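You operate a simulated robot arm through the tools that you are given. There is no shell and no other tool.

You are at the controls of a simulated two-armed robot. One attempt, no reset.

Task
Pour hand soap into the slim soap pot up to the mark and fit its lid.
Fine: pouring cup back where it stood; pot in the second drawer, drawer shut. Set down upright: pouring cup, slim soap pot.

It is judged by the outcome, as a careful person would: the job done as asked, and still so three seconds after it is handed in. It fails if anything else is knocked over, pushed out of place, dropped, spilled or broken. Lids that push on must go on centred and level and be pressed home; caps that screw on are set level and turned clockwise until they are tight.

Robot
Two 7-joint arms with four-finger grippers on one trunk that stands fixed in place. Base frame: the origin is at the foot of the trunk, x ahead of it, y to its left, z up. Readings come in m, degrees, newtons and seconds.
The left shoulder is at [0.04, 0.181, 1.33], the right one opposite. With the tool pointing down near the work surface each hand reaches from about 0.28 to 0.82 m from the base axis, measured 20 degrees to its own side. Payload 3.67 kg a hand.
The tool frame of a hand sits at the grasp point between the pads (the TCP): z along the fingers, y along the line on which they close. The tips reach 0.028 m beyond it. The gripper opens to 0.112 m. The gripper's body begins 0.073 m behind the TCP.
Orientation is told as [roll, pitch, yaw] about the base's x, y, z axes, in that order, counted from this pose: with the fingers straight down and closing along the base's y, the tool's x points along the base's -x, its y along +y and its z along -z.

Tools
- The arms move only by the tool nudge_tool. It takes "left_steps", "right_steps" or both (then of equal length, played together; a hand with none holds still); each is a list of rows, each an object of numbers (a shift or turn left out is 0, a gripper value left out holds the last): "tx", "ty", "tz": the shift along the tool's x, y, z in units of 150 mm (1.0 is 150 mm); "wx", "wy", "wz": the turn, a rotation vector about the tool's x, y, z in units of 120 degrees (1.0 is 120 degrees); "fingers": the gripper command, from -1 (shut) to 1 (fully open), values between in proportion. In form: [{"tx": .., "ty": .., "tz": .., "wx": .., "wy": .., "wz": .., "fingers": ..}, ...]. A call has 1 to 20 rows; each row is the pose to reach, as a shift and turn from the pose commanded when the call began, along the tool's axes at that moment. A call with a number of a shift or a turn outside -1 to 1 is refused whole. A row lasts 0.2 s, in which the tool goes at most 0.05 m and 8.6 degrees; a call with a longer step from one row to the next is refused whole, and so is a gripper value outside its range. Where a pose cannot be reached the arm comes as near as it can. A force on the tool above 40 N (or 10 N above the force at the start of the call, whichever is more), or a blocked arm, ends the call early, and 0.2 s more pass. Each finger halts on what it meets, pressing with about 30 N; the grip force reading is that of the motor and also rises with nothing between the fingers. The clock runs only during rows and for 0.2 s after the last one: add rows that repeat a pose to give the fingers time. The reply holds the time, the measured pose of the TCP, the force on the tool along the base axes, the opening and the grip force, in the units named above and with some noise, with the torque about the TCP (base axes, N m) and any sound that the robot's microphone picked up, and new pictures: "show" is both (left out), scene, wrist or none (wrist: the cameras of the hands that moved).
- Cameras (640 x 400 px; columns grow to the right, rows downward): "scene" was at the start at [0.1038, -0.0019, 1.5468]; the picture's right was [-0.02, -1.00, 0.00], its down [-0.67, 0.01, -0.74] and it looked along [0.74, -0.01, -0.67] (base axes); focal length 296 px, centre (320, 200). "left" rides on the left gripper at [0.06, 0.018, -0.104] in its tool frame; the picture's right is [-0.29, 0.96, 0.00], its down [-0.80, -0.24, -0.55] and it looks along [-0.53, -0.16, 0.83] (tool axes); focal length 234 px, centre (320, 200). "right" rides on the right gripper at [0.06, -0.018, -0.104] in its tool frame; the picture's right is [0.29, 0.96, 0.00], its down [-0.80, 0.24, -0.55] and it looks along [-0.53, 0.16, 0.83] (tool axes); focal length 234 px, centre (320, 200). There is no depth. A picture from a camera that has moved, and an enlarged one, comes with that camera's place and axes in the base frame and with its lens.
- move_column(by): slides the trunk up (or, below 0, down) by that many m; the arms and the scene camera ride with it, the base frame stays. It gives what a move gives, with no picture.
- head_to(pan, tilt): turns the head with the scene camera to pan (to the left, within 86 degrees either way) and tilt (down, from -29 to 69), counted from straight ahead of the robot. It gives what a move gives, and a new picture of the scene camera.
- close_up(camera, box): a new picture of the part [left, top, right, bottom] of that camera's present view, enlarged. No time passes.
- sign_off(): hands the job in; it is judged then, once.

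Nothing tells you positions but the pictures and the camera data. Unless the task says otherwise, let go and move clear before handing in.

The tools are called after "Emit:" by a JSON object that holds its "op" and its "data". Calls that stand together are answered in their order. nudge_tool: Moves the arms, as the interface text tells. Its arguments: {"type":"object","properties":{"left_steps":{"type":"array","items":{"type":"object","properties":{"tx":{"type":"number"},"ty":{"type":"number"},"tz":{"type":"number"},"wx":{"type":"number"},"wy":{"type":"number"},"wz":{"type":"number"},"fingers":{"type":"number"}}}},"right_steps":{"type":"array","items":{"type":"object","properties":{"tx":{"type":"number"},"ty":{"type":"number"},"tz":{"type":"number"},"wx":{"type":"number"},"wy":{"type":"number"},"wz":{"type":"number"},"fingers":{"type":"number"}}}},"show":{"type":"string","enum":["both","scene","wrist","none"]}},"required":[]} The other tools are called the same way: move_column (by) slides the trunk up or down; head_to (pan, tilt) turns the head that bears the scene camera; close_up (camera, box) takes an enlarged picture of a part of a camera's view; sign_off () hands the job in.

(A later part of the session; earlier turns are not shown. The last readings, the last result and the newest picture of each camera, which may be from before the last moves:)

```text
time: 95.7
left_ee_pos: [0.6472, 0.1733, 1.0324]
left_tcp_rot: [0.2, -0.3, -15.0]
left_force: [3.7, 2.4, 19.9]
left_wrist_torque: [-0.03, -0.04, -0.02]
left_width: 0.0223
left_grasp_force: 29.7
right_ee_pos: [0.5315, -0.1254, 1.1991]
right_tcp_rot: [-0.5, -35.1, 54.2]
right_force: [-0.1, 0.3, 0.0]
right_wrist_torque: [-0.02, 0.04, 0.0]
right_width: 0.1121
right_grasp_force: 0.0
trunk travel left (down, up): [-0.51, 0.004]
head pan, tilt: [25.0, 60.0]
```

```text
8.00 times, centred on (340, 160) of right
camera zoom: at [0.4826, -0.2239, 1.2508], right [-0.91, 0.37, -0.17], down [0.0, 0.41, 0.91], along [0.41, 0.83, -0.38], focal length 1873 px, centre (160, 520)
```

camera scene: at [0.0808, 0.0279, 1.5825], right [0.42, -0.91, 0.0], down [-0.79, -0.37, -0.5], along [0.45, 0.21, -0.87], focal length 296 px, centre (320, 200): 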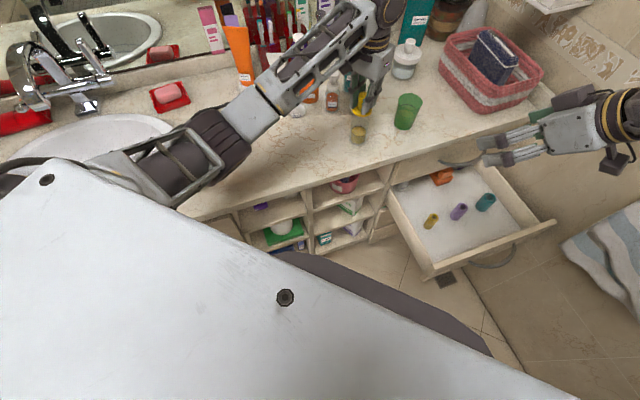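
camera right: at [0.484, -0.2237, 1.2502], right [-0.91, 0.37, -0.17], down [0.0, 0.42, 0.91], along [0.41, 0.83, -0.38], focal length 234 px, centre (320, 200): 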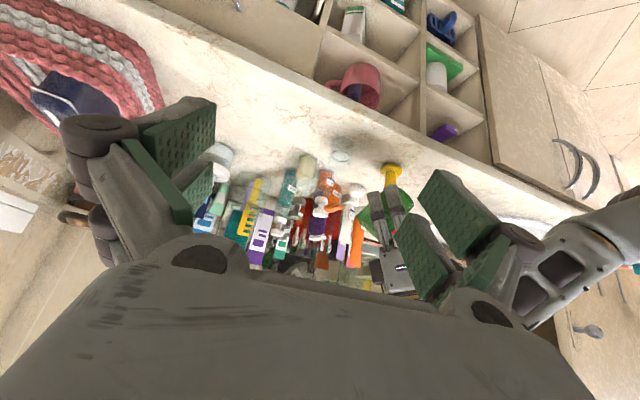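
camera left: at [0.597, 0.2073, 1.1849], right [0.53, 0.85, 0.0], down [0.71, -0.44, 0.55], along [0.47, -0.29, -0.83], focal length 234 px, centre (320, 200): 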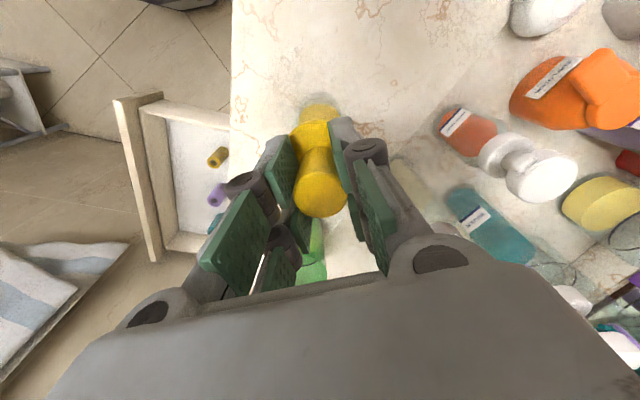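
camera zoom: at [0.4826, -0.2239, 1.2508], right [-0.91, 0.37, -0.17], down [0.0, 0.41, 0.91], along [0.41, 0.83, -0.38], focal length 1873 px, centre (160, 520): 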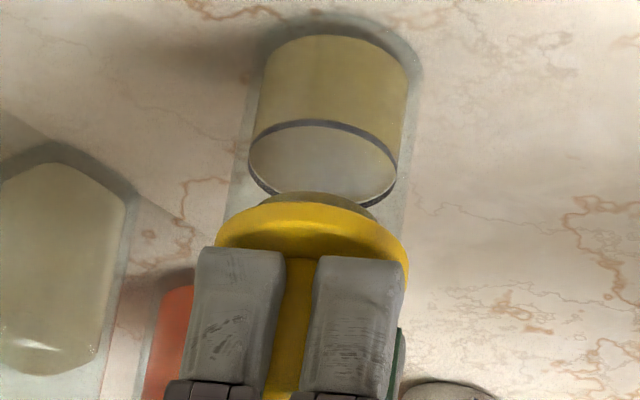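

Contact: about 20 N upward. I'll check closely whether the flange is down on the rim all round or still standing proud.

Emit:
{"op": "close_up", "data": {"camera": "scene", "box": [350, 112, 374, 132]}}

Emit:
{"op": "close_up", "data": {"camera": "right", "box": [330, 150, 356, 176]}}

```text
16.00 times, centred on (362, 122) of scene
camera zoom: at [0.0789, 0.0277, 1.5827], right [0.42, -0.91, 0.0], down [-0.78, -0.37, -0.5], along [0.45, 0.21, -0.87], focal length 4740 px, centre (-352, 1448)
```

zoom: 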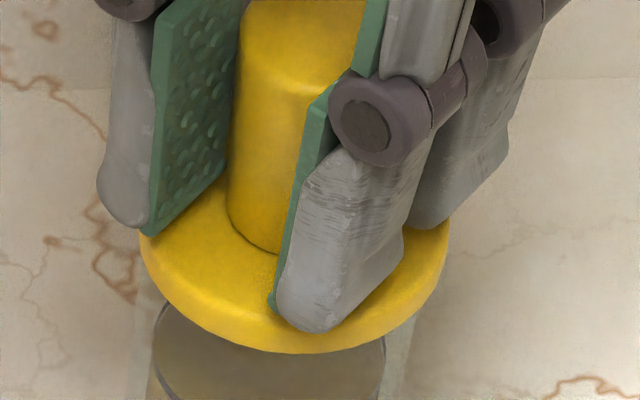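

```text
15.38 times, centred on (343, 163) of right
camera zoom: at [0.4826, -0.2239, 1.2508], right [-0.91, 0.37, -0.17], down [0.0, 0.41, 0.91], along [0.41, 0.83, -0.38], focal length 3603 px, centre (-34, 769)
```

zoom: 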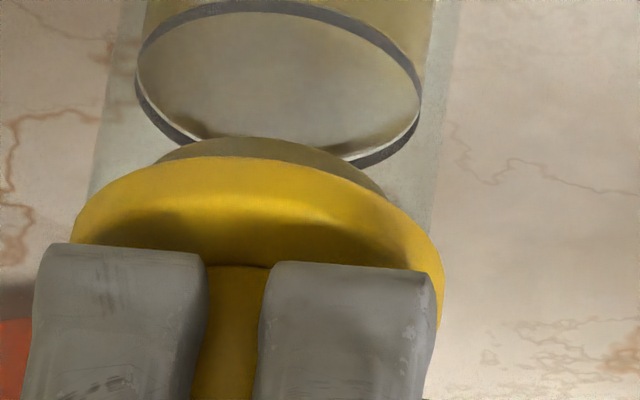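

The flange looks level on the pot, but I want it firmly home. I'll press further in small steps, watching force and height.

Emit:
{"op": "nudge_tool", "data": {"left_steps": [{"tz": 0.007, "fingers": -1}, {"tz": 0.013}, {"tz": 0.013}, {"tz": 0.013}], "show": "none"}}

Emit:
{"op": "close_up", "data": {"camera": "right", "box": [322, 135, 358, 185]}}

```text
time: 96.7
left_ee_pos: [0.648, 0.1748, 1.0289]
left_tcp_rot: [0.1, -0.1, -14.9]
left_force: [5.0, 1.6, 18.0]
left_wrist_torque: [-0.05, -0.11, 0.01]
left_width: 0.0223
left_grasp_force: 30.0
right_ee_pos: [0.532, -0.1249, 1.2]
right_tcp_rot: [-0.5, -35.1, 54.0]
right_force: [-0.4, -0.5, -0.3]
right_wrist_torque: [0.01, -0.02, -0.02]
right_width: 0.1121
right_grasp_force: 0.0
trunk travel left (down, up): [-0.51, 0.004]
head pan, tilt: [25.0, 60.0]
```

```text
8.00 times, centred on (340, 160) of right
camera zoom: at [0.4829, -0.2241, 1.2506], right [-0.91, 0.37, -0.17], down [0.0, 0.41, 0.91], along [0.41, 0.83, -0.38], focal length 1873 px, centre (160, 520)
```

zoom: 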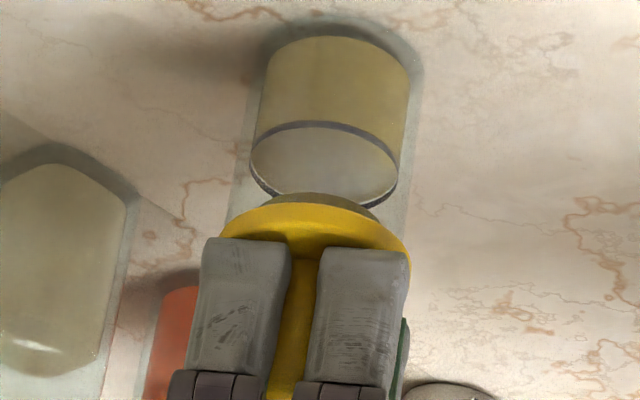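

The fingers slid down the knob while the flange stayed put. I'll continue so that the fingertips bear directly on the flange on both sides and press with more force.

Emit:
{"op": "nudge_tool", "data": {"left_steps": [{"tz": 0.007, "fingers": -1}, {"tz": 0.013}, {"tz": 0.013}], "show": "none"}}

Emit:
{"op": "nudge_tool", "data": {"left_steps": [{"tz": 0.007, "fingers": -1}, {"tz": 0.013}, {"tz": 0.013}], "show": "none"}}

Emit:
{"op": "close_up", "data": {"camera": "right", "box": [322, 135, 358, 185]}}

```text
time: 97.5
left_ee_pos: [0.647, 0.1734, 1.0283]
left_tcp_rot: [0.2, -0.2, -14.8]
left_force: [3.2, 2.0, 22.0]
left_wrist_torque: [0.05, 0.0, 0.01]
left_width: 0.0221
left_grasp_force: 29.6
right_ee_pos: [0.5309, -0.1252, 1.1994]
right_tcp_rot: [-0.5, -35.1, 54.3]
right_force: [0.1, -0.2, 1.6]
right_wrist_torque: [-0.01, 0.02, -0.01]
right_width: 0.1121
right_grasp_force: 0.0
trunk travel left (down, up): [-0.51, 0.004]
head pan, tilt: [25.0, 60.0]
```

```text
time: 98.3
left_ee_pos: [0.6475, 0.1736, 1.0265]
left_tcp_rot: [0.3, -0.4, -14.9]
left_force: [3.3, 2.0, 35.8]
left_wrist_torque: [0.06, 0.28, 0.02]
left_width: 0.0222
left_grasp_force: 30.3
right_ee_pos: [0.5307, -0.1258, 1.1986]
right_tcp_rot: [-0.6, -35.2, 54.2]
right_force: [-0.2, -0.5, -0.6]
right_wrist_torque: [0.02, -0.01, 0.0]
right_width: 0.1122
right_grasp_force: 0.0
trunk travel left (down, up): [-0.51, 0.004]
head pan, tilt: [25.0, 60.0]
```

```text
8.00 times, centred on (340, 160) of right
camera zoom: at [0.4811, -0.2242, 1.2514], right [-0.91, 0.37, -0.17], down [0.0, 0.41, 0.91], along [0.41, 0.83, -0.38], focal length 1873 px, centre (160, 520)
```

zoom: 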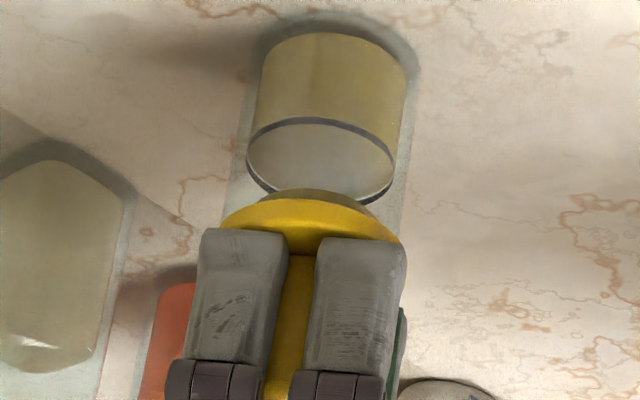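

At 36 N the lid no longer moves relative to the pot, and the geometry says the flange is on the rim. One more slight push toward 40 N to be sure.

Emit:
{"op": "nudge_tool", "data": {"left_steps": [{"tz": 0.006, "fingers": -1}, {"tz": 0.006}, {"tz": 0.006}], "show": "none"}}

Emit:
{"op": "close_up", "data": {"camera": "scene", "box": [350, 112, 374, 132]}}

Emit:
{"op": "close_up", "data": {"camera": "right", "box": [330, 150, 356, 176]}}

```text
time: 99.1
left_ee_pos: [0.6464, 0.1747, 1.0266]
left_tcp_rot: [0.3, -0.5, -14.9]
left_force: [4.0, 4.9, 38.5]
left_wrist_torque: [0.13, 0.31, -0.02]
left_width: 0.0217
left_grasp_force: 30.3
right_ee_pos: [0.5305, -0.1262, 1.2002]
right_tcp_rot: [-0.7, -35.2, 54.3]
right_force: [0.2, 0.4, 0.2]
right_wrist_torque: [0.01, -0.01, 0.02]
right_width: 0.112
right_grasp_force: 0.1
trunk travel left (down, up): [-0.51, 0.004]
head pan, tilt: [25.0, 60.0]
```

```text
16.00 times, centred on (362, 122) of scene
camera zoom: at [0.0766, 0.0274, 1.5828], right [0.42, -0.91, 0.0], down [-0.78, -0.37, -0.5], along [0.46, 0.21, -0.86], focal length 4740 px, centre (-352, 1448)
```

zoom: 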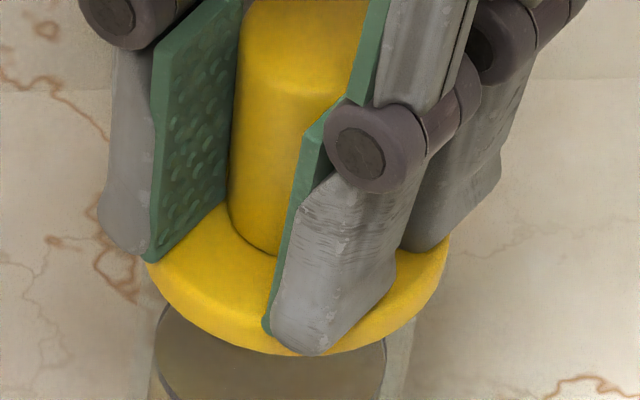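

```text
15.38 times, centred on (343, 163) of right
camera zoom: at [0.4808, -0.2241, 1.2515], right [-0.91, 0.37, -0.17], down [0.0, 0.41, 0.91], along [0.41, 0.83, -0.38], focal length 3603 px, centre (-34, 769)
```

zoom: 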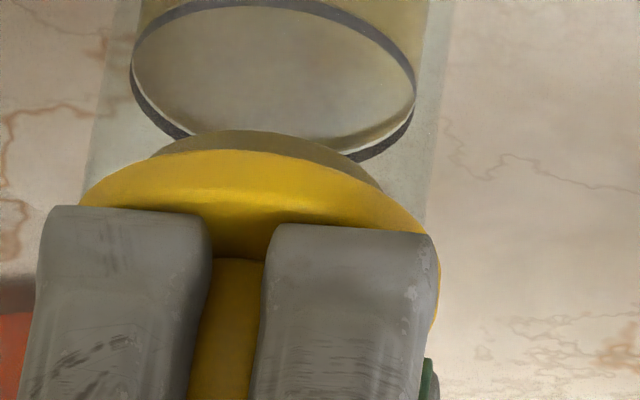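

The lid is fully down and hasn't moved further at 38 N. I'll relax the pressing force, then open the fingers and check the lid.

Emit:
{"op": "nudge_tool", "data": {"left_steps": [{"tz": -0.017, "fingers": -1}, {"tz": -0.034}, {"tz": -0.034}], "show": "none"}}

```text
time: 99.9
left_ee_pos: [0.6469, 0.1733, 1.0267]
left_tcp_rot: [0.2, 0.1, -15.0]
left_force: [3.3, 0.9, 5.7]
left_wrist_torque: [-0.09, -0.13, -0.01]
left_width: 0.022
left_grasp_force: 30.2
right_ee_pos: [0.533, -0.1257, 1.198]
right_tcp_rot: [-0.4, -35.1, 54.2]
right_force: [0.6, -0.6, -0.2]
right_wrist_torque: [0.02, -0.03, 0.01]
right_width: 0.1123
right_grasp_force: 0.1
trunk travel left (down, up): [-0.51, 0.004]
head pan, tilt: [25.0, 60.0]
```

Emit:
{"op": "nudge_tool", "data": {"left_steps": [{"fingers": -0.5}, {"fingers": -0.3}, {"fingers": 0.0}, {"fingers": 0.3}, {"fingers": 0.3}], "show": "none"}}

Emit:
{"op": "close_up", "data": {"camera": "right", "box": [322, 135, 358, 185]}}

Emit:
{"op": "close_up", "data": {"camera": "scene", "box": [343, 102, 377, 146]}}

```text
time: 101.1
left_ee_pos: [0.65, 0.1736, 1.0278]
left_tcp_rot: [0.2, 0.0, -14.9]
left_force: [0.6, 0.0, -0.4]
left_wrist_torque: [0.03, 0.02, 0.0]
left_width: 0.073
left_grasp_force: 0.0
right_ee_pos: [0.5327, -0.1253, 1.1994]
right_tcp_rot: [-0.4, -35.1, 54.0]
right_force: [0.0, -0.4, -0.2]
right_wrist_torque: [-0.05, 0.0, -0.02]
right_width: 0.1119
right_grasp_force: 0.0
trunk travel left (down, up): [-0.51, 0.004]
head pan, tilt: [25.0, 60.0]
```

```text
8.00 times, centred on (340, 160) of right
camera zoom: at [0.4841, -0.2238, 1.2501], right [-0.91, 0.37, -0.17], down [0.0, 0.41, 0.91], along [0.41, 0.83, -0.38], focal length 1873 px, centre (160, 520)
```

zoom: 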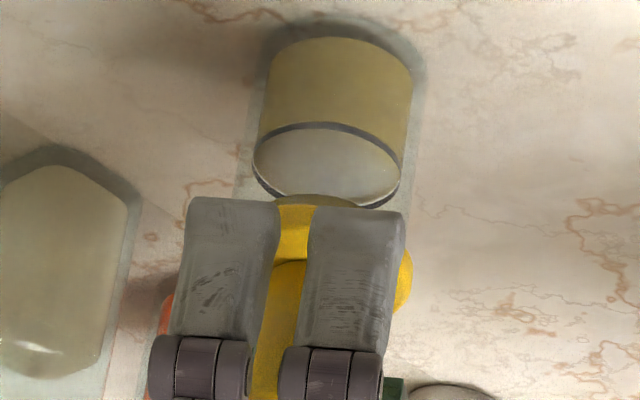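

```text
9.09 times, centred on (360, 124) of scene
camera zoom: at [0.0809, 0.0279, 1.5825], right [0.42, -0.91, 0.0], down [-0.79, -0.37, -0.5], along [0.45, 0.21, -0.87], focal length 2693 px, centre (-44, 891)
```

zoom: 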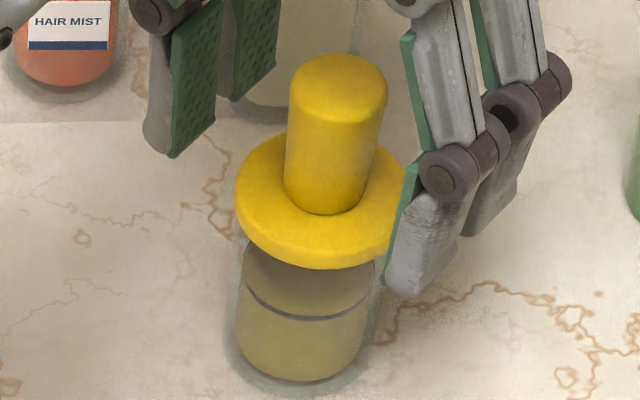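

The lid sits level and centred. Before choosing how to carry the pot I want to know how firmly the lid holds, so I'll re-grip the knob and lift just a few millimetres as a test.

Emit:
{"op": "nudge_tool", "data": {"left_steps": [{"tz": -0.02, "fingers": -0.3}, {"tz": -0.02, "fingers": -1}, {"tz": -0.02, "fingers": -1}, {"tz": -0.02, "fingers": -1}], "show": "none"}}

Emit:
{"op": "nudge_tool", "data": {"left_steps": [{"tz": -0.01, "fingers": -1}, {"tz": -0.02}, {"tz": -0.035}, {"tz": -0.035}], "show": "none"}}

Emit:
{"op": "close_up", "data": {"camera": "right", "box": [322, 135, 358, 185]}}

Emit:
{"op": "close_up", "data": {"camera": "scene", "box": [343, 102, 377, 146]}}

```text
time: 102.1
left_ee_pos: [0.6496, 0.1741, 1.0321]
left_tcp_rot: [0.2, 0.0, -14.9]
left_force: [0.8, 0.3, 0.5]
left_wrist_torque: [0.01, -0.01, 0.04]
left_width: 0.0224
left_grasp_force: 29.2
right_ee_pos: [0.5332, -0.1256, 1.199]
right_tcp_rot: [-0.4, -35.0, 54.1]
right_force: [-0.5, 0.2, -0.4]
right_wrist_torque: [0.02, -0.03, 0.02]
right_width: 0.1121
right_grasp_force: 0.0
trunk travel left (down, up): [-0.51, 0.004]
head pan, tilt: [25.0, 60.0]
```

```text
time: 103.1
left_ee_pos: [0.6488, 0.1729, 1.0367]
left_tcp_rot: [0.2, 0.0, -14.9]
left_force: [-0.3, -0.1, -0.2]
left_wrist_torque: [0.03, 0.01, -0.02]
left_width: 0.0225
left_grasp_force: 30.0
right_ee_pos: [0.5329, -0.1251, 1.1986]
right_tcp_rot: [-0.4, -35.0, 54.1]
right_force: [0.1, -0.1, 1.0]
right_wrist_torque: [-0.01, 0.01, -0.01]
right_width: 0.1121
right_grasp_force: 0.1
trunk travel left (down, up): [-0.51, 0.004]
head pan, tilt: [25.0, 60.0]
```

```text
8.00 times, centred on (340, 160) of right
camera zoom: at [0.4841, -0.2237, 1.2501], right [-0.91, 0.37, -0.17], down [0.0, 0.41, 0.91], along [0.41, 0.83, -0.38], focal length 1873 px, centre (160, 520)
```

zoom: 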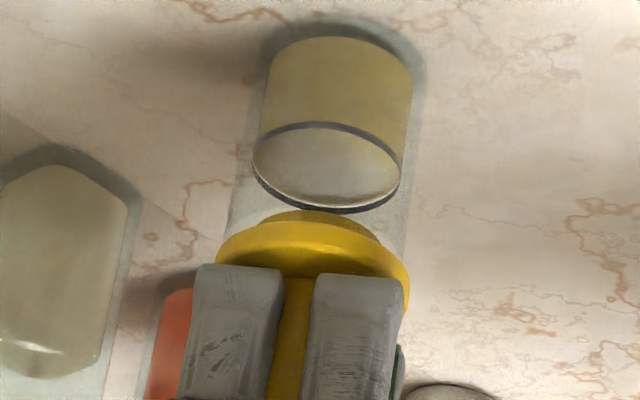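

```text
9.09 times, centred on (360, 124) of scene
camera zoom: at [0.0809, 0.028, 1.5825], right [0.42, -0.91, 0.0], down [-0.79, -0.37, -0.5], along [0.45, 0.21, -0.87], focal length 2693 px, centre (-44, 891)
```

zoom: 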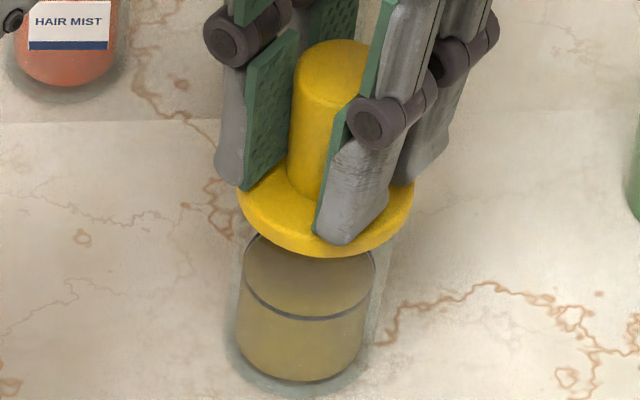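

The lid lifts freely, so it's a plain push-in plug and can't carry the pot's weight. I'll lift the lid off, set it down nearby, carry the open pot to the drawer by its body, and fit the lid there. First, the lid goes up and aside.

Emit:
{"op": "nudge_tool", "data": {"left_steps": [{"tz": -0.1, "fingers": -1}, {"tz": -0.2}, {"tz": -0.29}, {"tx": 0.12, "ty": 0.011, "tz": -0.29}, {"tx": 0.26, "ty": 0.023, "tz": -0.29}, {"tx": 0.4, "ty": 0.036, "tz": -0.29}, {"tx": 0.523, "ty": 0.047, "tz": -0.29}, {"tx": 0.523, "ty": 0.047, "tz": -0.29}], "show": "none"}}

Emit:
{"op": "close_up", "data": {"camera": "scene", "box": [280, 80, 400, 160]}}

```text
time: 104.9
left_ee_pos: [0.5731, 0.2008, 1.0811]
left_tcp_rot: [0.2, 0.0, -14.9]
left_force: [-0.5, 0.8, 1.0]
left_wrist_torque: [0.03, 0.01, 0.03]
left_width: 0.0225
left_grasp_force: 30.0
right_ee_pos: [0.5325, -0.1246, 1.1984]
right_tcp_rot: [-0.4, -35.1, 54.0]
right_force: [0.5, -0.4, -0.8]
right_wrist_torque: [-0.02, 0.01, 0.01]
right_width: 0.1119
right_grasp_force: 0.0
trunk travel left (down, up): [-0.51, 0.004]
head pan, tilt: [25.0, 60.0]
```

```text
5.00 times, centred on (340, 120) of scene
camera zoom: at [0.0811, 0.0277, 1.5825], right [0.42, -0.91, 0.0], down [-0.79, -0.37, -0.5], along [0.45, 0.21, -0.87], focal length 1481 px, centre (220, 600)
```

zoom: 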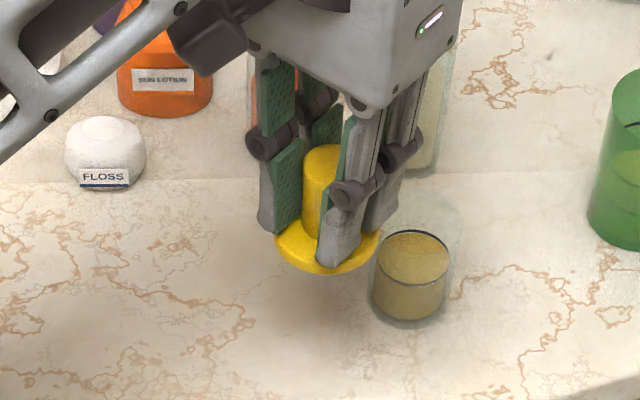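

The pot still stands in place. I'll lower the lid onto the counter here.

Emit:
{"op": "nudge_tool", "data": {"left_steps": [{"tz": 0.1, "fingers": -1}, {"tz": 0.23}, {"tz": 0.37}, {"tz": 0.5}, {"tz": 0.6}, {"tz": 0.655}, {"tz": 0.665}], "show": "none"}}

Emit:
{"op": "nudge_tool", "data": {"left_steps": [{"tz": 0.007, "fingers": -1}, {"tz": 0.014}, {"tz": 0.02}, {"tz": 0.02}], "show": "none"}}

```text
time: 106.5
left_ee_pos: [0.5743, 0.1996, 0.9801]
left_tcp_rot: [0.2, 0.0, -14.9]
left_force: [-0.9, -0.4, -0.4]
left_wrist_torque: [-0.03, 0.02, -0.02]
left_width: 0.0223
left_grasp_force: 29.8
right_ee_pos: [0.5312, -0.1243, 1.1978]
right_tcp_rot: [-0.4, -35.1, 54.2]
right_force: [-0.7, 0.4, 0.5]
right_wrist_torque: [-0.02, -0.01, -0.04]
right_width: 0.1119
right_grasp_force: 0.0
trunk travel left (down, up): [-0.51, 0.004]
head pan, tilt: [25.0, 60.0]
```

```text
time: 107.5
left_ee_pos: [0.575, 0.1999, 0.9768]
left_tcp_rot: [0.3, 0.0, -14.9]
left_force: [-0.3, -1.0, 1.4]
left_wrist_torque: [-0.05, 0.01, 0.0]
left_width: 0.0223
left_grasp_force: 29.7
right_ee_pos: [0.5307, -0.1249, 1.1981]
right_tcp_rot: [-0.4, -35.0, 54.1]
right_force: [1.0, 0.6, -0.5]
right_wrist_torque: [0.0, -0.02, -0.03]
right_width: 0.1119
right_grasp_force: 0.1
trunk travel left (down, up): [-0.51, 0.004]
head pan, tilt: [25.0, 60.0]
```

The lid has touched down. I'll release it and rise.

Emit:
{"op": "nudge_tool", "data": {"left_steps": [{"fingers": -0.5}, {"fingers": -0.2}, {"fingers": 0.2}, {"fingers": 0.4}, {"tz": -0.1, "fingers": 0.4}, {"tz": -0.3}, {"tz": -0.5}, {"tz": -0.7}], "show": "scene"}}

Emit:
{"op": "close_up", "data": {"camera": "scene", "box": [280, 80, 400, 160]}}

```text
time: 109.3
left_ee_pos: [0.5734, 0.2015, 1.0812]
left_tcp_rot: [0.1, 0.0, -14.9]
left_force: [0.0, -0.9, 0.5]
left_wrist_torque: [0.02, 0.01, 0.02]
left_width: 0.0787
left_grasp_force: 0.1
right_ee_pos: [0.5324, -0.125, 1.1993]
right_tcp_rot: [-0.6, -35.2, 54.0]
right_force: [-0.3, 0.0, 0.5]
right_wrist_torque: [-0.02, -0.03, 0.01]
right_width: 0.1121
right_grasp_force: 0.1
trunk travel left (down, up): [-0.51, 0.004]
head pan, tilt: [25.0, 60.0]
camera scene: at [0.0806, 0.0282, 1.5826], right [0.42, -0.91, 0.0], down [-0.79, -0.37, -0.5], along [0.45, 0.21, -0.87], focal length 296 px, centre (320, 200)
```

scene: 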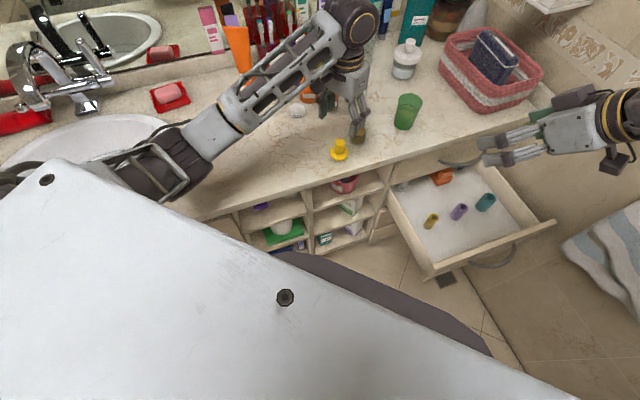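

```text
5.00 times, centred on (340, 120) of scene
camera zoom: at [0.0806, 0.0282, 1.5826], right [0.42, -0.91, 0.0], down [-0.79, -0.37, -0.5], along [0.45, 0.21, -0.87], focal length 1481 px, centre (220, 600)
```

zoom: 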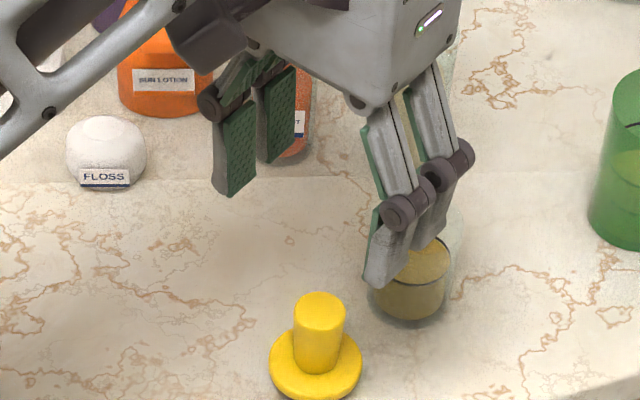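

The lid stands upright at about (0.574, 0.201) and the pot is untouched. I'll move the left hand up and away to the left to park it.

Emit:
{"op": "nudge_tool", "data": {"left_steps": [{"tz": -0.15, "fingers": 0.4}, {"tx": 0.1, "ty": 0.088, "tz": -0.3}, {"tx": 0.21, "ty": 0.185, "tz": -0.42}, {"tx": 0.32, "ty": 0.282, "tz": -0.54}, {"tx": 0.43, "ty": 0.379, "tz": -0.62}, {"tx": 0.541, "ty": 0.477, "tz": -0.667}], "show": "none"}}

Emit:
{"op": "nudge_tool", "data": {"left_steps": [{"tx": 0.1, "ty": 0.1, "tz": -0.08, "fingers": 0.4}, {"tx": 0.2, "ty": 0.2, "tz": -0.16}, {"tx": 0.3, "ty": 0.3, "tz": -0.24}, {"tx": 0.4, "ty": 0.4, "tz": -0.32}, {"tx": 0.5, "ty": 0.5, "tz": -0.4}], "show": "scene"}}

```text
time: 110.7
left_ee_pos: [0.5143, 0.2908, 1.1817]
left_tcp_rot: [0.2, -0.1, -14.9]
left_force: [0.3, 0.0, 0.5]
left_wrist_torque: [-0.04, 0.02, 0.03]
left_width: 0.0785
left_grasp_force: 0.0
right_ee_pos: [0.5322, -0.1245, 1.2]
right_tcp_rot: [-0.5, -35.0, 54.0]
right_force: [-0.2, 0.7, 0.8]
right_wrist_torque: [-0.03, 0.0, -0.01]
right_width: 0.112
right_grasp_force: 0.1
trunk travel left (down, up): [-0.51, 0.004]
head pan, tilt: [25.0, 60.0]
```

```text
time: 111.9
left_ee_pos: [0.4572, 0.3807, 1.2434]
left_tcp_rot: [0.2, -0.1, -15.0]
left_force: [-0.4, 0.5, 0.1]
left_wrist_torque: [-0.03, -0.01, 0.01]
left_width: 0.0782
left_grasp_force: 0.1
right_ee_pos: [0.5312, -0.1239, 1.1998]
right_tcp_rot: [-0.5, -35.1, 54.1]
right_force: [0.3, -0.3, -0.3]
right_wrist_torque: [-0.01, 0.02, -0.02]
right_width: 0.112
right_grasp_force: 0.0
trunk travel left (down, up): [-0.51, 0.004]
head pan, tilt: [25.0, 60.0]
camera scene: at [0.0793, 0.0289, 1.5826], right [0.42, -0.91, 0.0], down [-0.78, -0.37, -0.5], along [0.45, 0.21, -0.87], focal length 296 px, centre (320, 200)
```

scene: 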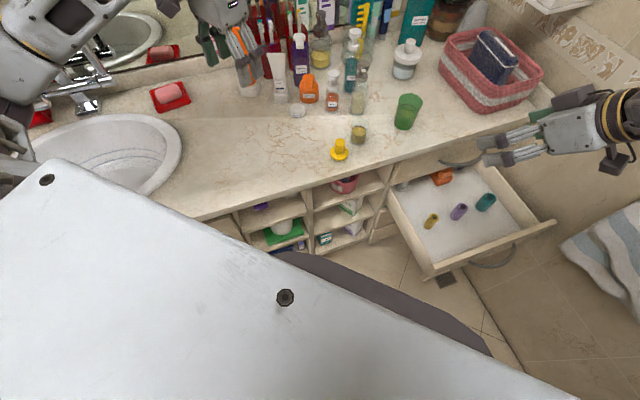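

The left arm is parked well clear with its elbow out. Now I'll turn the right hand to point straight down (about 47° yaw, matching the drawer's front) and bring it toward the pot at height.

Emit:
{"op": "nudge_tool", "data": {"right_steps": [{"tx": -0.126, "ty": 0.016, "tz": 0.088, "wx": 0.0024, "wy": 0.0487, "wz": 0.0096, "fingers": 1}, {"tx": -0.251, "ty": 0.032, "tz": 0.176, "wx": 0.0047, "wy": 0.0974, "wz": 0.0192}, {"tx": -0.377, "ty": 0.048, "tz": 0.265, "wx": 0.0071, "wy": 0.1461, "wz": 0.0288}, {"tx": -0.503, "ty": 0.063, "tz": 0.353, "wx": 0.0095, "wy": 0.1947, "wz": 0.0383}, {"tx": -0.628, "ty": 0.079, "tz": 0.441, "wx": 0.0118, "wy": 0.2434, "wz": 0.0479}, {"tx": -0.754, "ty": 0.095, "tz": 0.529, "wx": 0.0142, "wy": 0.2921, "wz": 0.0575}], "show": "both"}}

```text
time: 113.3
left_ee_pos: [0.4608, 0.3832, 1.2421]
left_tcp_rot: [0.1, 0.0, -14.9]
left_force: [-0.2, -0.1, -0.2]
left_wrist_torque: [-0.04, -0.03, 0.03]
left_width: 0.0786
left_grasp_force: 0.0
right_ee_pos: [0.6028, -0.0049, 1.198]
right_tcp_rot: [0.1, 0.2, 46.8]
right_force: [0.3, -0.1, 0.6]
right_wrist_torque: [-0.01, 0.0, 0.0]
right_width: 0.1118
right_grasp_force: 0.2
trunk travel left (down, up): [-0.51, 0.004]
head pan, tilt: [25.0, 60.0]
camera scene: at [0.0816, 0.0303, 1.5824], right [0.42, -0.91, 0.0], down [-0.79, -0.37, -0.5], along [0.45, 0.21, -0.87], focal length 296 px, centre (320, 200)
camera right: at [0.577, -0.0606, 1.3025], right [-0.9, 0.44, 0.0], down [0.37, 0.75, 0.55], along [0.24, 0.49, -0.83], focal length 234 px, centre (320, 200)
```

scene: 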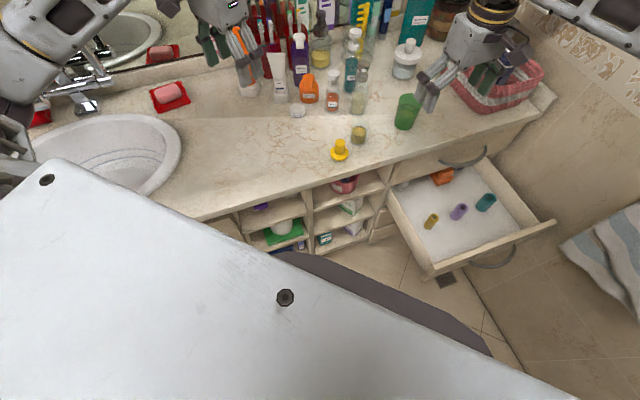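
right: 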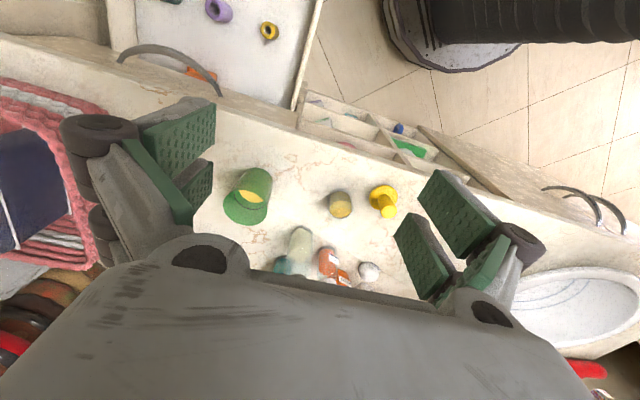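

The right hand is vertical with clear space below. I'll lower the trunk 150 mm so the right arm can reach both the pot and the drawer comfortably.

Emit:
{"op": "move_column", "data": {"by": -0.1}}

Emit:
{"op": "head_to", "data": {"pan": 5, "tilt": 50}}

```text
time: 114.7
left_ee_pos: [0.461, 0.3804, 1.1431]
left_tcp_rot: [0.3, 0.0, -14.9]
left_force: [-0.5, 0.2, 0.4]
left_wrist_torque: [0.0, -0.03, -0.02]
left_width: 0.0784
left_grasp_force: 0.0
right_ee_pos: [0.6035, -0.006, 1.0985]
right_tcp_rot: [0.1, 0.0, 46.9]
right_force: [-0.9, 0.2, 0.2]
right_wrist_torque: [-0.01, 0.02, 0.01]
right_width: 0.112
right_grasp_force: 0.1
trunk travel left (down, up): [-0.41, 0.104]
head pan, tilt: [25.0, 60.0]
```

```text
time: 115.5
left_ee_pos: [0.4609, 0.3807, 1.1425]
left_tcp_rot: [0.2, 0.0, -14.9]
left_force: [0.4, -0.2, 0.2]
left_wrist_torque: [0.04, 0.0, -0.02]
left_width: 0.0786
left_grasp_force: 0.2
right_ee_pos: [0.6026, -0.0072, 1.0981]
right_tcp_rot: [0.1, 0.0, 46.9]
right_force: [0.9, -0.6, -0.2]
right_wrist_torque: [-0.01, -0.04, 0.01]
right_width: 0.1119
right_grasp_force: 0.0
trunk travel left (down, up): [-0.41, 0.104]
head pan, tilt: [5.0, 50.0]
camera scene: at [0.0971, 0.0068, 1.4952], right [0.09, -1.0, 0.0], down [-0.76, -0.07, -0.64], along [0.64, 0.06, -0.77], focal length 296 px, centre (320, 200)
```

scene: 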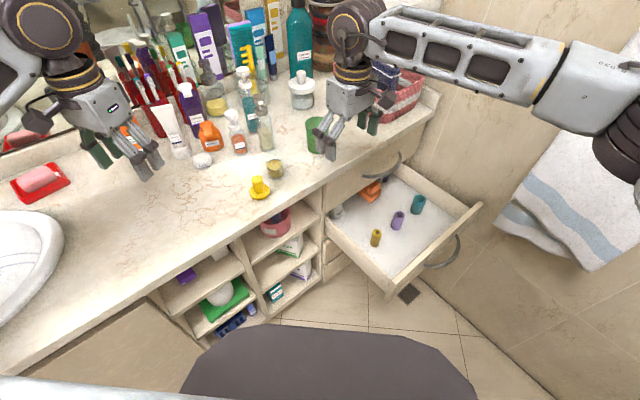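

Good overview with everything upright. I'll move the right hand over toward the pot.

Emit:
{"op": "nudge_tool", "data": {"right_steps": [{"tx": -0.144, "ty": 0.074, "fingers": 1}, {"tx": -0.288, "ty": 0.147}, {"tx": -0.432, "ty": 0.221}, {"tx": -0.576, "ty": 0.295}, {"tx": -0.72, "ty": 0.368}, {"tx": -0.864, "ty": 0.442}], "show": "both"}}

```text
time: 116.9
left_ee_pos: [0.46, 0.38, 1.1434]
left_tcp_rot: [0.2, 0.0, -14.9]
left_force: [-0.1, 0.8, -0.1]
left_wrist_torque: [-0.02, 0.01, 0.01]
left_width: 0.0784
left_grasp_force: 0.0
right_ee_pos: [0.6401, 0.1218, 1.0989]
right_tcp_rot: [0.1, 0.1, 46.9]
right_force: [0.2, 0.8, -0.7]
right_wrist_torque: [0.02, 0.03, -0.02]
right_width: 0.1118
right_grasp_force: 0.2
right hand out of reach, approached as far as the arm can: row 6
trunk travel left (down, up): [-0.41, 0.104]
head pan, tilt: [5.0, 50.0]
camera scene: at [0.097, 0.007, 1.4952], right [0.09, -1.0, 0.0], down [-0.76, -0.07, -0.64], along [0.64, 0.06, -0.77], focal length 296 px, centre (320, 200)
camera right: at [0.6126, 0.0659, 1.2033], right [-0.9, 0.44, 0.0], down [0.37, 0.75, 0.55], along [0.24, 0.5, -0.83], focal length 234 px, centre (320, 200)
```

scene: 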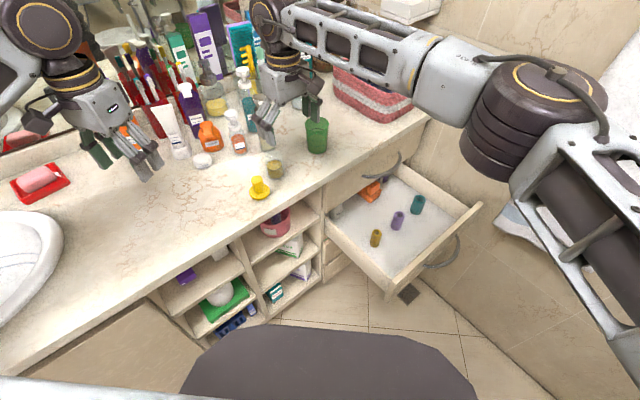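
right: 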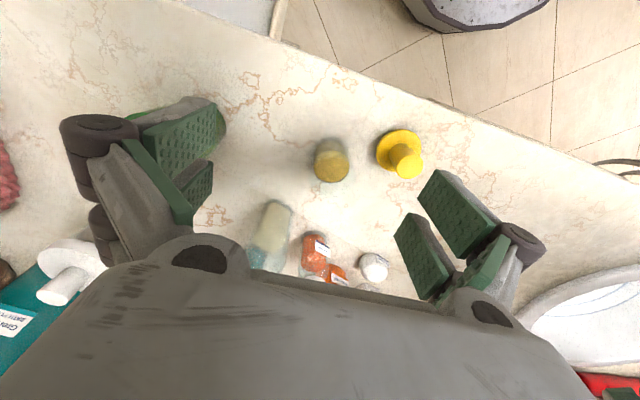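

The right arm can't quite reach the pot where it stands. So the left arm will bring the pot closer to the counter's edge for a hand-over; first I'll back the right hand off.

Emit:
{"op": "nudge_tool", "data": {"right_steps": [{"tx": 0.14, "ty": -0.07, "fingers": 1}, {"tx": 0.28, "ty": -0.14}, {"tx": 0.42, "ty": -0.21}, {"tx": 0.56, "ty": -0.28}, {"tx": 0.7, "ty": -0.35}, {"tx": 0.84, "ty": -0.42}, {"tx": 0.98, "ty": -0.49}], "left_steps": [{"tx": -0.09, "ty": -0.12, "fingers": 1}, {"tx": -0.18, "ty": -0.24}, {"tx": -0.27, "ty": -0.36}, {"tx": -0.36, "ty": -0.48}, {"tx": -0.45, "ty": -0.6}, {"tx": -0.54, "ty": -0.72}, {"tx": -0.54, "ty": -0.72}], "show": "both"}}

```text
time: 118.5
left_ee_pos: [0.5101, 0.254, 1.1421]
left_tcp_rot: [0.2, 0.0, -14.9]
left_force: [-0.5, 0.6, -0.4]
left_wrist_torque: [-0.01, 0.01, 0.01]
left_width: 0.1123
left_grasp_force: 0.0
right_ee_pos: [0.5908, -0.0346, 1.0989]
right_tcp_rot: [0.0, 0.0, 46.9]
right_force: [-1.0, 0.2, 0.6]
right_wrist_torque: [0.04, 0.05, -0.03]
right_width: 0.1119
right_grasp_force: 0.1
trunk travel left (down, up): [-0.41, 0.104]
head pan, tilt: [5.0, 50.0]
camera scene: at [0.0964, 0.0057, 1.4953], right [0.09, -1.0, 0.0], down [-0.76, -0.07, -0.64], along [0.64, 0.06, -0.77], focal length 296 px, centre (320, 200)
camera right: at [0.5647, -0.092, 1.2042], right [-0.9, 0.44, 0.0], down [0.37, 0.75, 0.55], along [0.25, 0.5, -0.83], focal length 234 px, centre (320, 200)
camera left: at [0.4564, 0.2852, 1.2442], right [0.52, 0.85, 0.0], down [0.71, -0.44, 0.55], along [0.47, -0.29, -0.83], focal length 234 px, centre (320, 200)
```

scene: 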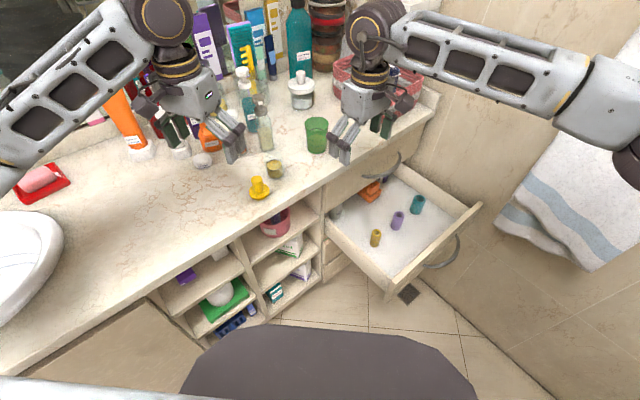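
right: 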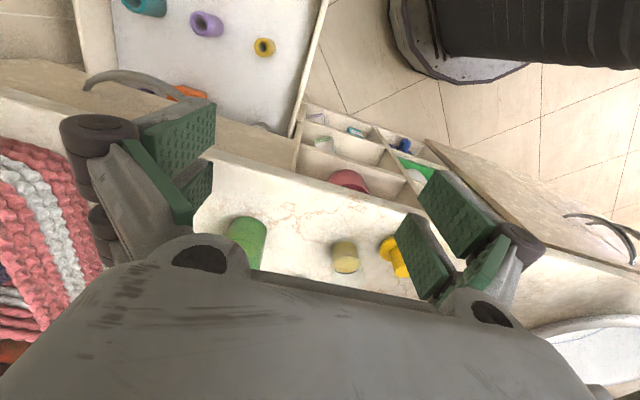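
left: 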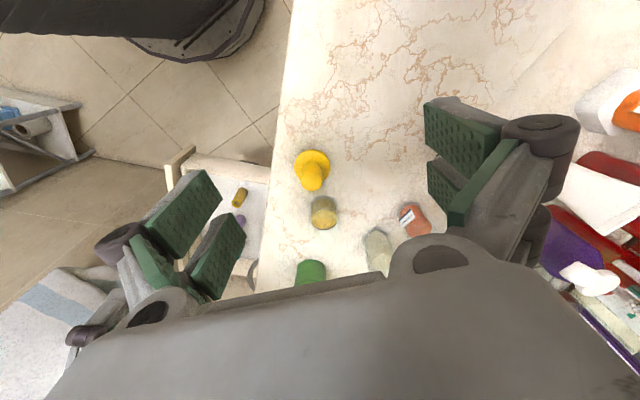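

I'll move the left hand over the pot now.

Emit:
{"op": "nudge_tool", "data": {"left_steps": [{"tx": -0.139, "ty": -0.04, "tz": 0.0, "fingers": 1}, {"tx": -0.278, "ty": -0.081, "tz": 0.05}, {"tx": -0.417, "ty": -0.121, "tz": 0.12}, {"tx": -0.556, "ty": -0.162, "tz": 0.2}, {"tx": -0.694, "ty": -0.202, "tz": 0.28}, {"tx": -0.833, "ty": -0.243, "tz": 0.35}, {"tx": -0.972, "ty": -0.283, "tz": 0.4}, {"tx": -0.972, "ty": -0.283, "tz": 0.4}], "show": "wrist"}}

Emit:
{"op": "close_up", "data": {"camera": "left", "box": [270, 80, 370, 180]}}

```text
time: 120.3
left_ee_pos: [0.6401, 0.177, 1.0826]
left_tcp_rot: [0.1, -0.1, -14.9]
left_force: [0.7, 0.2, 0.4]
left_wrist_torque: [0.01, 0.0, 0.02]
left_width: 0.112
left_grasp_force: 0.0
right_ee_pos: [0.5908, -0.0344, 1.0986]
right_tcp_rot: [0.1, 0.0, 46.9]
right_force: [-0.2, 0.6, -0.5]
right_wrist_torque: [-0.02, 0.02, -0.01]
right_width: 0.1119
right_grasp_force: 0.4
trunk travel left (down, up): [-0.41, 0.104]
head pan, tilt: [5.0, 50.0]
camera left: at [0.5864, 0.2092, 1.1846], right [0.52, 0.85, 0.0], down [0.71, -0.44, 0.55], along [0.47, -0.29, -0.83], focal length 234 px, centre (320, 200)
```

left: 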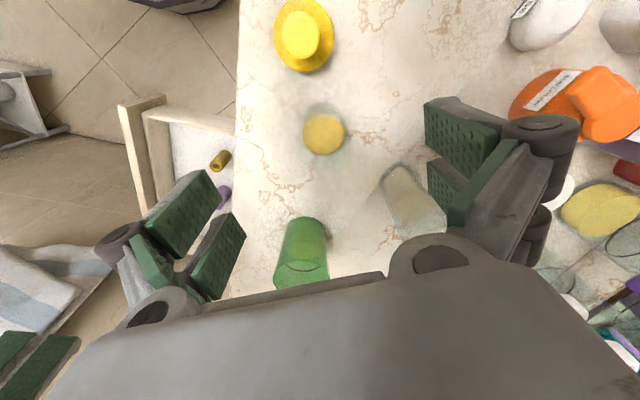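

```text
4.00 times, centred on (320, 130) of left
camera zoom: at [0.5864, 0.2092, 1.1846], right [0.52, 0.85, 0.0], down [0.71, -0.44, 0.55], along [0.47, -0.29, -0.83], focal length 937 px, centre (320, 480)
```

zoom: 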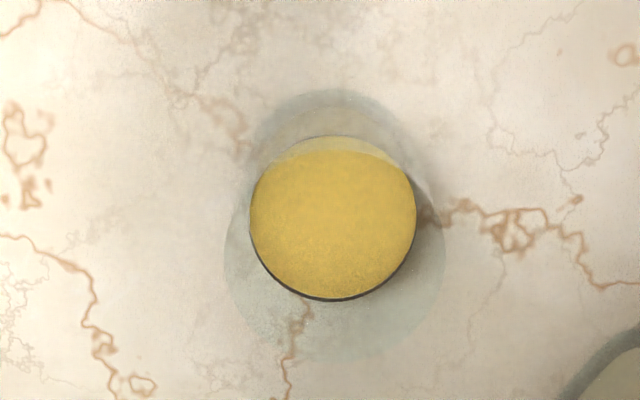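

The pot is at (0.651, 0.174). I'll centre over it and descend with the fingers open around it.

Emit:
{"op": "nudge_tool", "data": {"left_steps": [{"tx": -0.04, "tz": 0.03, "fingers": 1}, {"tx": -0.076, "tz": 0.12}, {"tx": -0.076, "tz": 0.25}, {"tx": -0.076, "tz": 0.38}, {"tx": -0.076, "tz": 0.51}, {"tx": -0.076, "tz": 0.64}, {"tx": -0.076, "tz": 0.74}, {"tx": -0.076, "tz": 0.784}, {"tx": -0.076, "tz": 0.784}], "show": "wrist"}}

Emit:
{"op": "close_up", "data": {"camera": "scene", "box": [235, 125, 315, 205]}}

```text
time: 122.3
left_ee_pos: [0.6535, 0.1758, 0.9641]
left_tcp_rot: [0.1, 0.1, -14.9]
left_force: [-0.5, -0.5, 0.2]
left_wrist_torque: [0.02, -0.01, 0.0]
left_width: 0.1122
left_grasp_force: 0.1
right_ee_pos: [0.5925, -0.0342, 1.0992]
right_tcp_rot: [0.2, 0.1, 46.9]
right_force: [0.0, -0.3, -0.2]
right_wrist_torque: [0.01, 0.02, 0.04]
right_width: 0.112
right_grasp_force: 0.0
trunk travel left (down, up): [-0.41, 0.104]
head pan, tilt: [5.0, 50.0]
camera left: at [0.5999, 0.207, 1.0665], right [0.53, 0.85, 0.0], down [0.71, -0.44, 0.55], along [0.47, -0.29, -0.83], focal length 234 px, centre (320, 200)
```

left: 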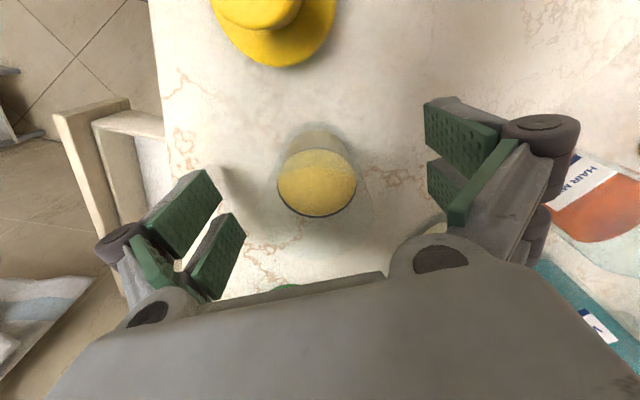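

```text
5.00 times, centred on (275, 165) of scene
camera zoom: at [0.0971, 0.0065, 1.4952], right [0.09, -1.0, 0.0], down [-0.76, -0.07, -0.64], along [0.64, 0.06, -0.77], focal length 1481 px, centre (545, 375)
```

zoom: 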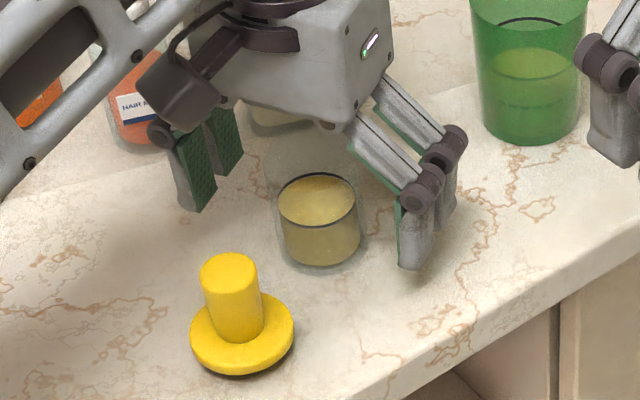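

The pot is centred apart from about 3 mm along the finger width; I'll correct that and close gently on the body.

Emit:
{"op": "nudge_tool", "data": {"left_steps": [{"tx": 0.023, "fingers": 0.6}, {"tx": 0.023, "fingers": 0.1}, {"tx": 0.023, "fingers": -0.05}, {"tx": 0.023, "fingers": -0.3}, {"tx": 0.023, "fingers": -1}, {"tx": 0.023, "fingers": -1}, {"tx": 0.023, "fingers": -1}], "show": "wrist"}}

Emit:
{"op": "close_up", "data": {"camera": "scene", "box": [235, 125, 315, 205]}}

```text
time: 123.9
left_ee_pos: [0.6492, 0.1765, 0.9644]
left_tcp_rot: [0.1, 0.1, -14.9]
left_force: [-0.2, -0.1, 1.5]
left_wrist_torque: [-0.02, 0.01, 0.02]
left_width: 0.044
left_grasp_force: 30.1
right_ee_pos: [0.591, -0.0345, 1.0994]
right_tcp_rot: [0.0, -0.1, 47.0]
right_force: [0.5, -0.5, 0.7]
right_wrist_torque: [0.02, -0.03, 0.03]
right_width: 0.1117
right_grasp_force: 0.0
trunk travel left (down, up): [-0.41, 0.104]
head pan, tilt: [5.0, 50.0]
camera left: at [0.5959, 0.2082, 1.0669], right [0.52, 0.85, 0.0], down [0.71, -0.44, 0.55], along [0.47, -0.29, -0.83], focal length 234 px, centre (320, 200)
```

left: 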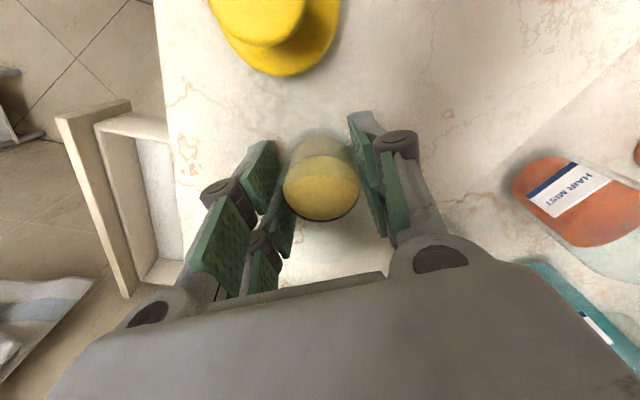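

```text
5.00 times, centred on (275, 165) of scene
camera zoom: at [0.097, 0.0065, 1.4952], right [0.09, -1.0, 0.0], down [-0.76, -0.07, -0.64], along [0.64, 0.06, -0.77], focal length 1481 px, centre (545, 375)
```

zoom: 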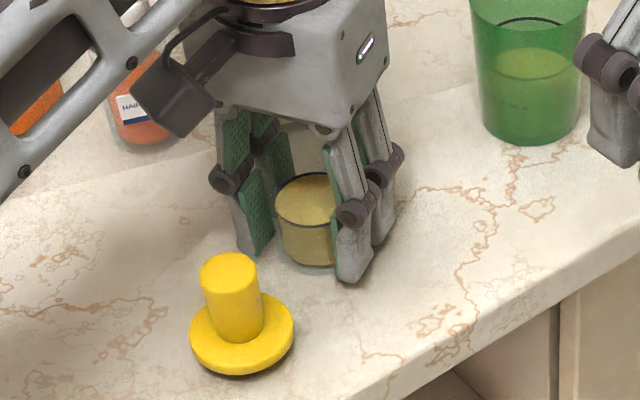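

The pot is held firmly by its body. I'll lift it gently 30 mm while the right hand moves back to make room.

Emit:
{"op": "nudge_tool", "data": {"left_steps": [{"tz": -0.02, "fingers": -1}, {"tz": -0.05}, {"tz": -0.09}, {"tz": -0.13}, {"tz": -0.17}, {"tz": -0.2}, {"tz": -0.2}, {"tz": -0.2}], "right_steps": [{"tx": 0.087, "ty": -0.047}, {"tx": 0.174, "ty": -0.094}, {"tx": 0.261, "ty": -0.141}, {"tx": 0.349, "ty": -0.189}, {"tx": 0.436, "ty": -0.236}, {"tx": 0.523, "ty": -0.283}, {"tx": 0.61, "ty": -0.33}, {"tx": 0.697, "ty": -0.377}], "show": "wrist"}}

Emit:
{"op": "close_up", "data": {"camera": "scene", "box": [235, 110, 315, 190]}}

```text
time: 125.7
left_ee_pos: [0.6482, 0.1738, 0.9954]
left_tcp_rot: [0.2, 0.0, -14.9]
left_force: [-0.3, -0.3, -0.3]
left_wrist_torque: [0.05, 0.03, -0.01]
left_width: 0.044
left_grasp_force: 30.2
right_ee_pos: [0.5613, -0.1505, 1.0974]
right_tcp_rot: [0.0, 0.1, 47.0]
right_force: [0.7, 0.1, -0.4]
right_wrist_torque: [0.02, 0.01, 0.02]
right_width: 0.112
right_grasp_force: 0.1
trunk travel left (down, up): [-0.41, 0.104]
head pan, tilt: [5.0, 50.0]
camera right: at [0.5349, -0.2075, 1.2022], right [-0.9, 0.44, 0.0], down [0.37, 0.75, 0.55], along [0.24, 0.5, -0.83], focal length 234 px, centre (320, 200)
camera left: at [0.5955, 0.2068, 1.0972], right [0.52, 0.85, 0.0], down [0.71, -0.44, 0.55], along [0.47, -0.29, -0.83], focal length 234 px, centre (320, 200)
```

right: 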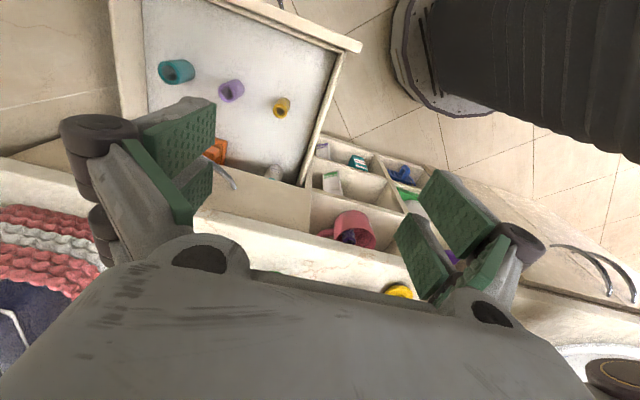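
left: 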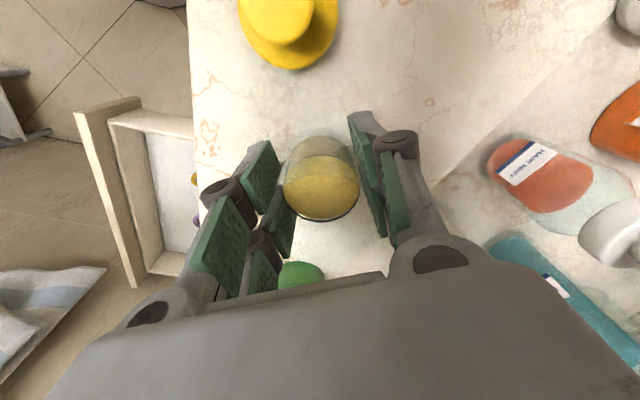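

```text
5.00 times, centred on (275, 150) of scene
camera zoom: at [0.0969, 0.0059, 1.4952], right [0.09, -1.0, 0.0], down [-0.76, -0.07, -0.64], along [0.64, 0.06, -0.77], focal length 1481 px, centre (545, 450)
```

zoom: 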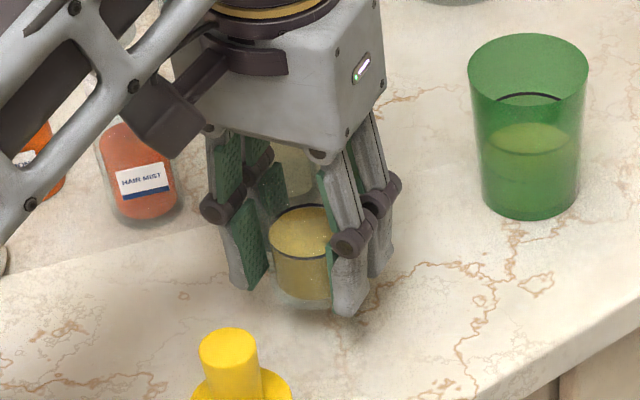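

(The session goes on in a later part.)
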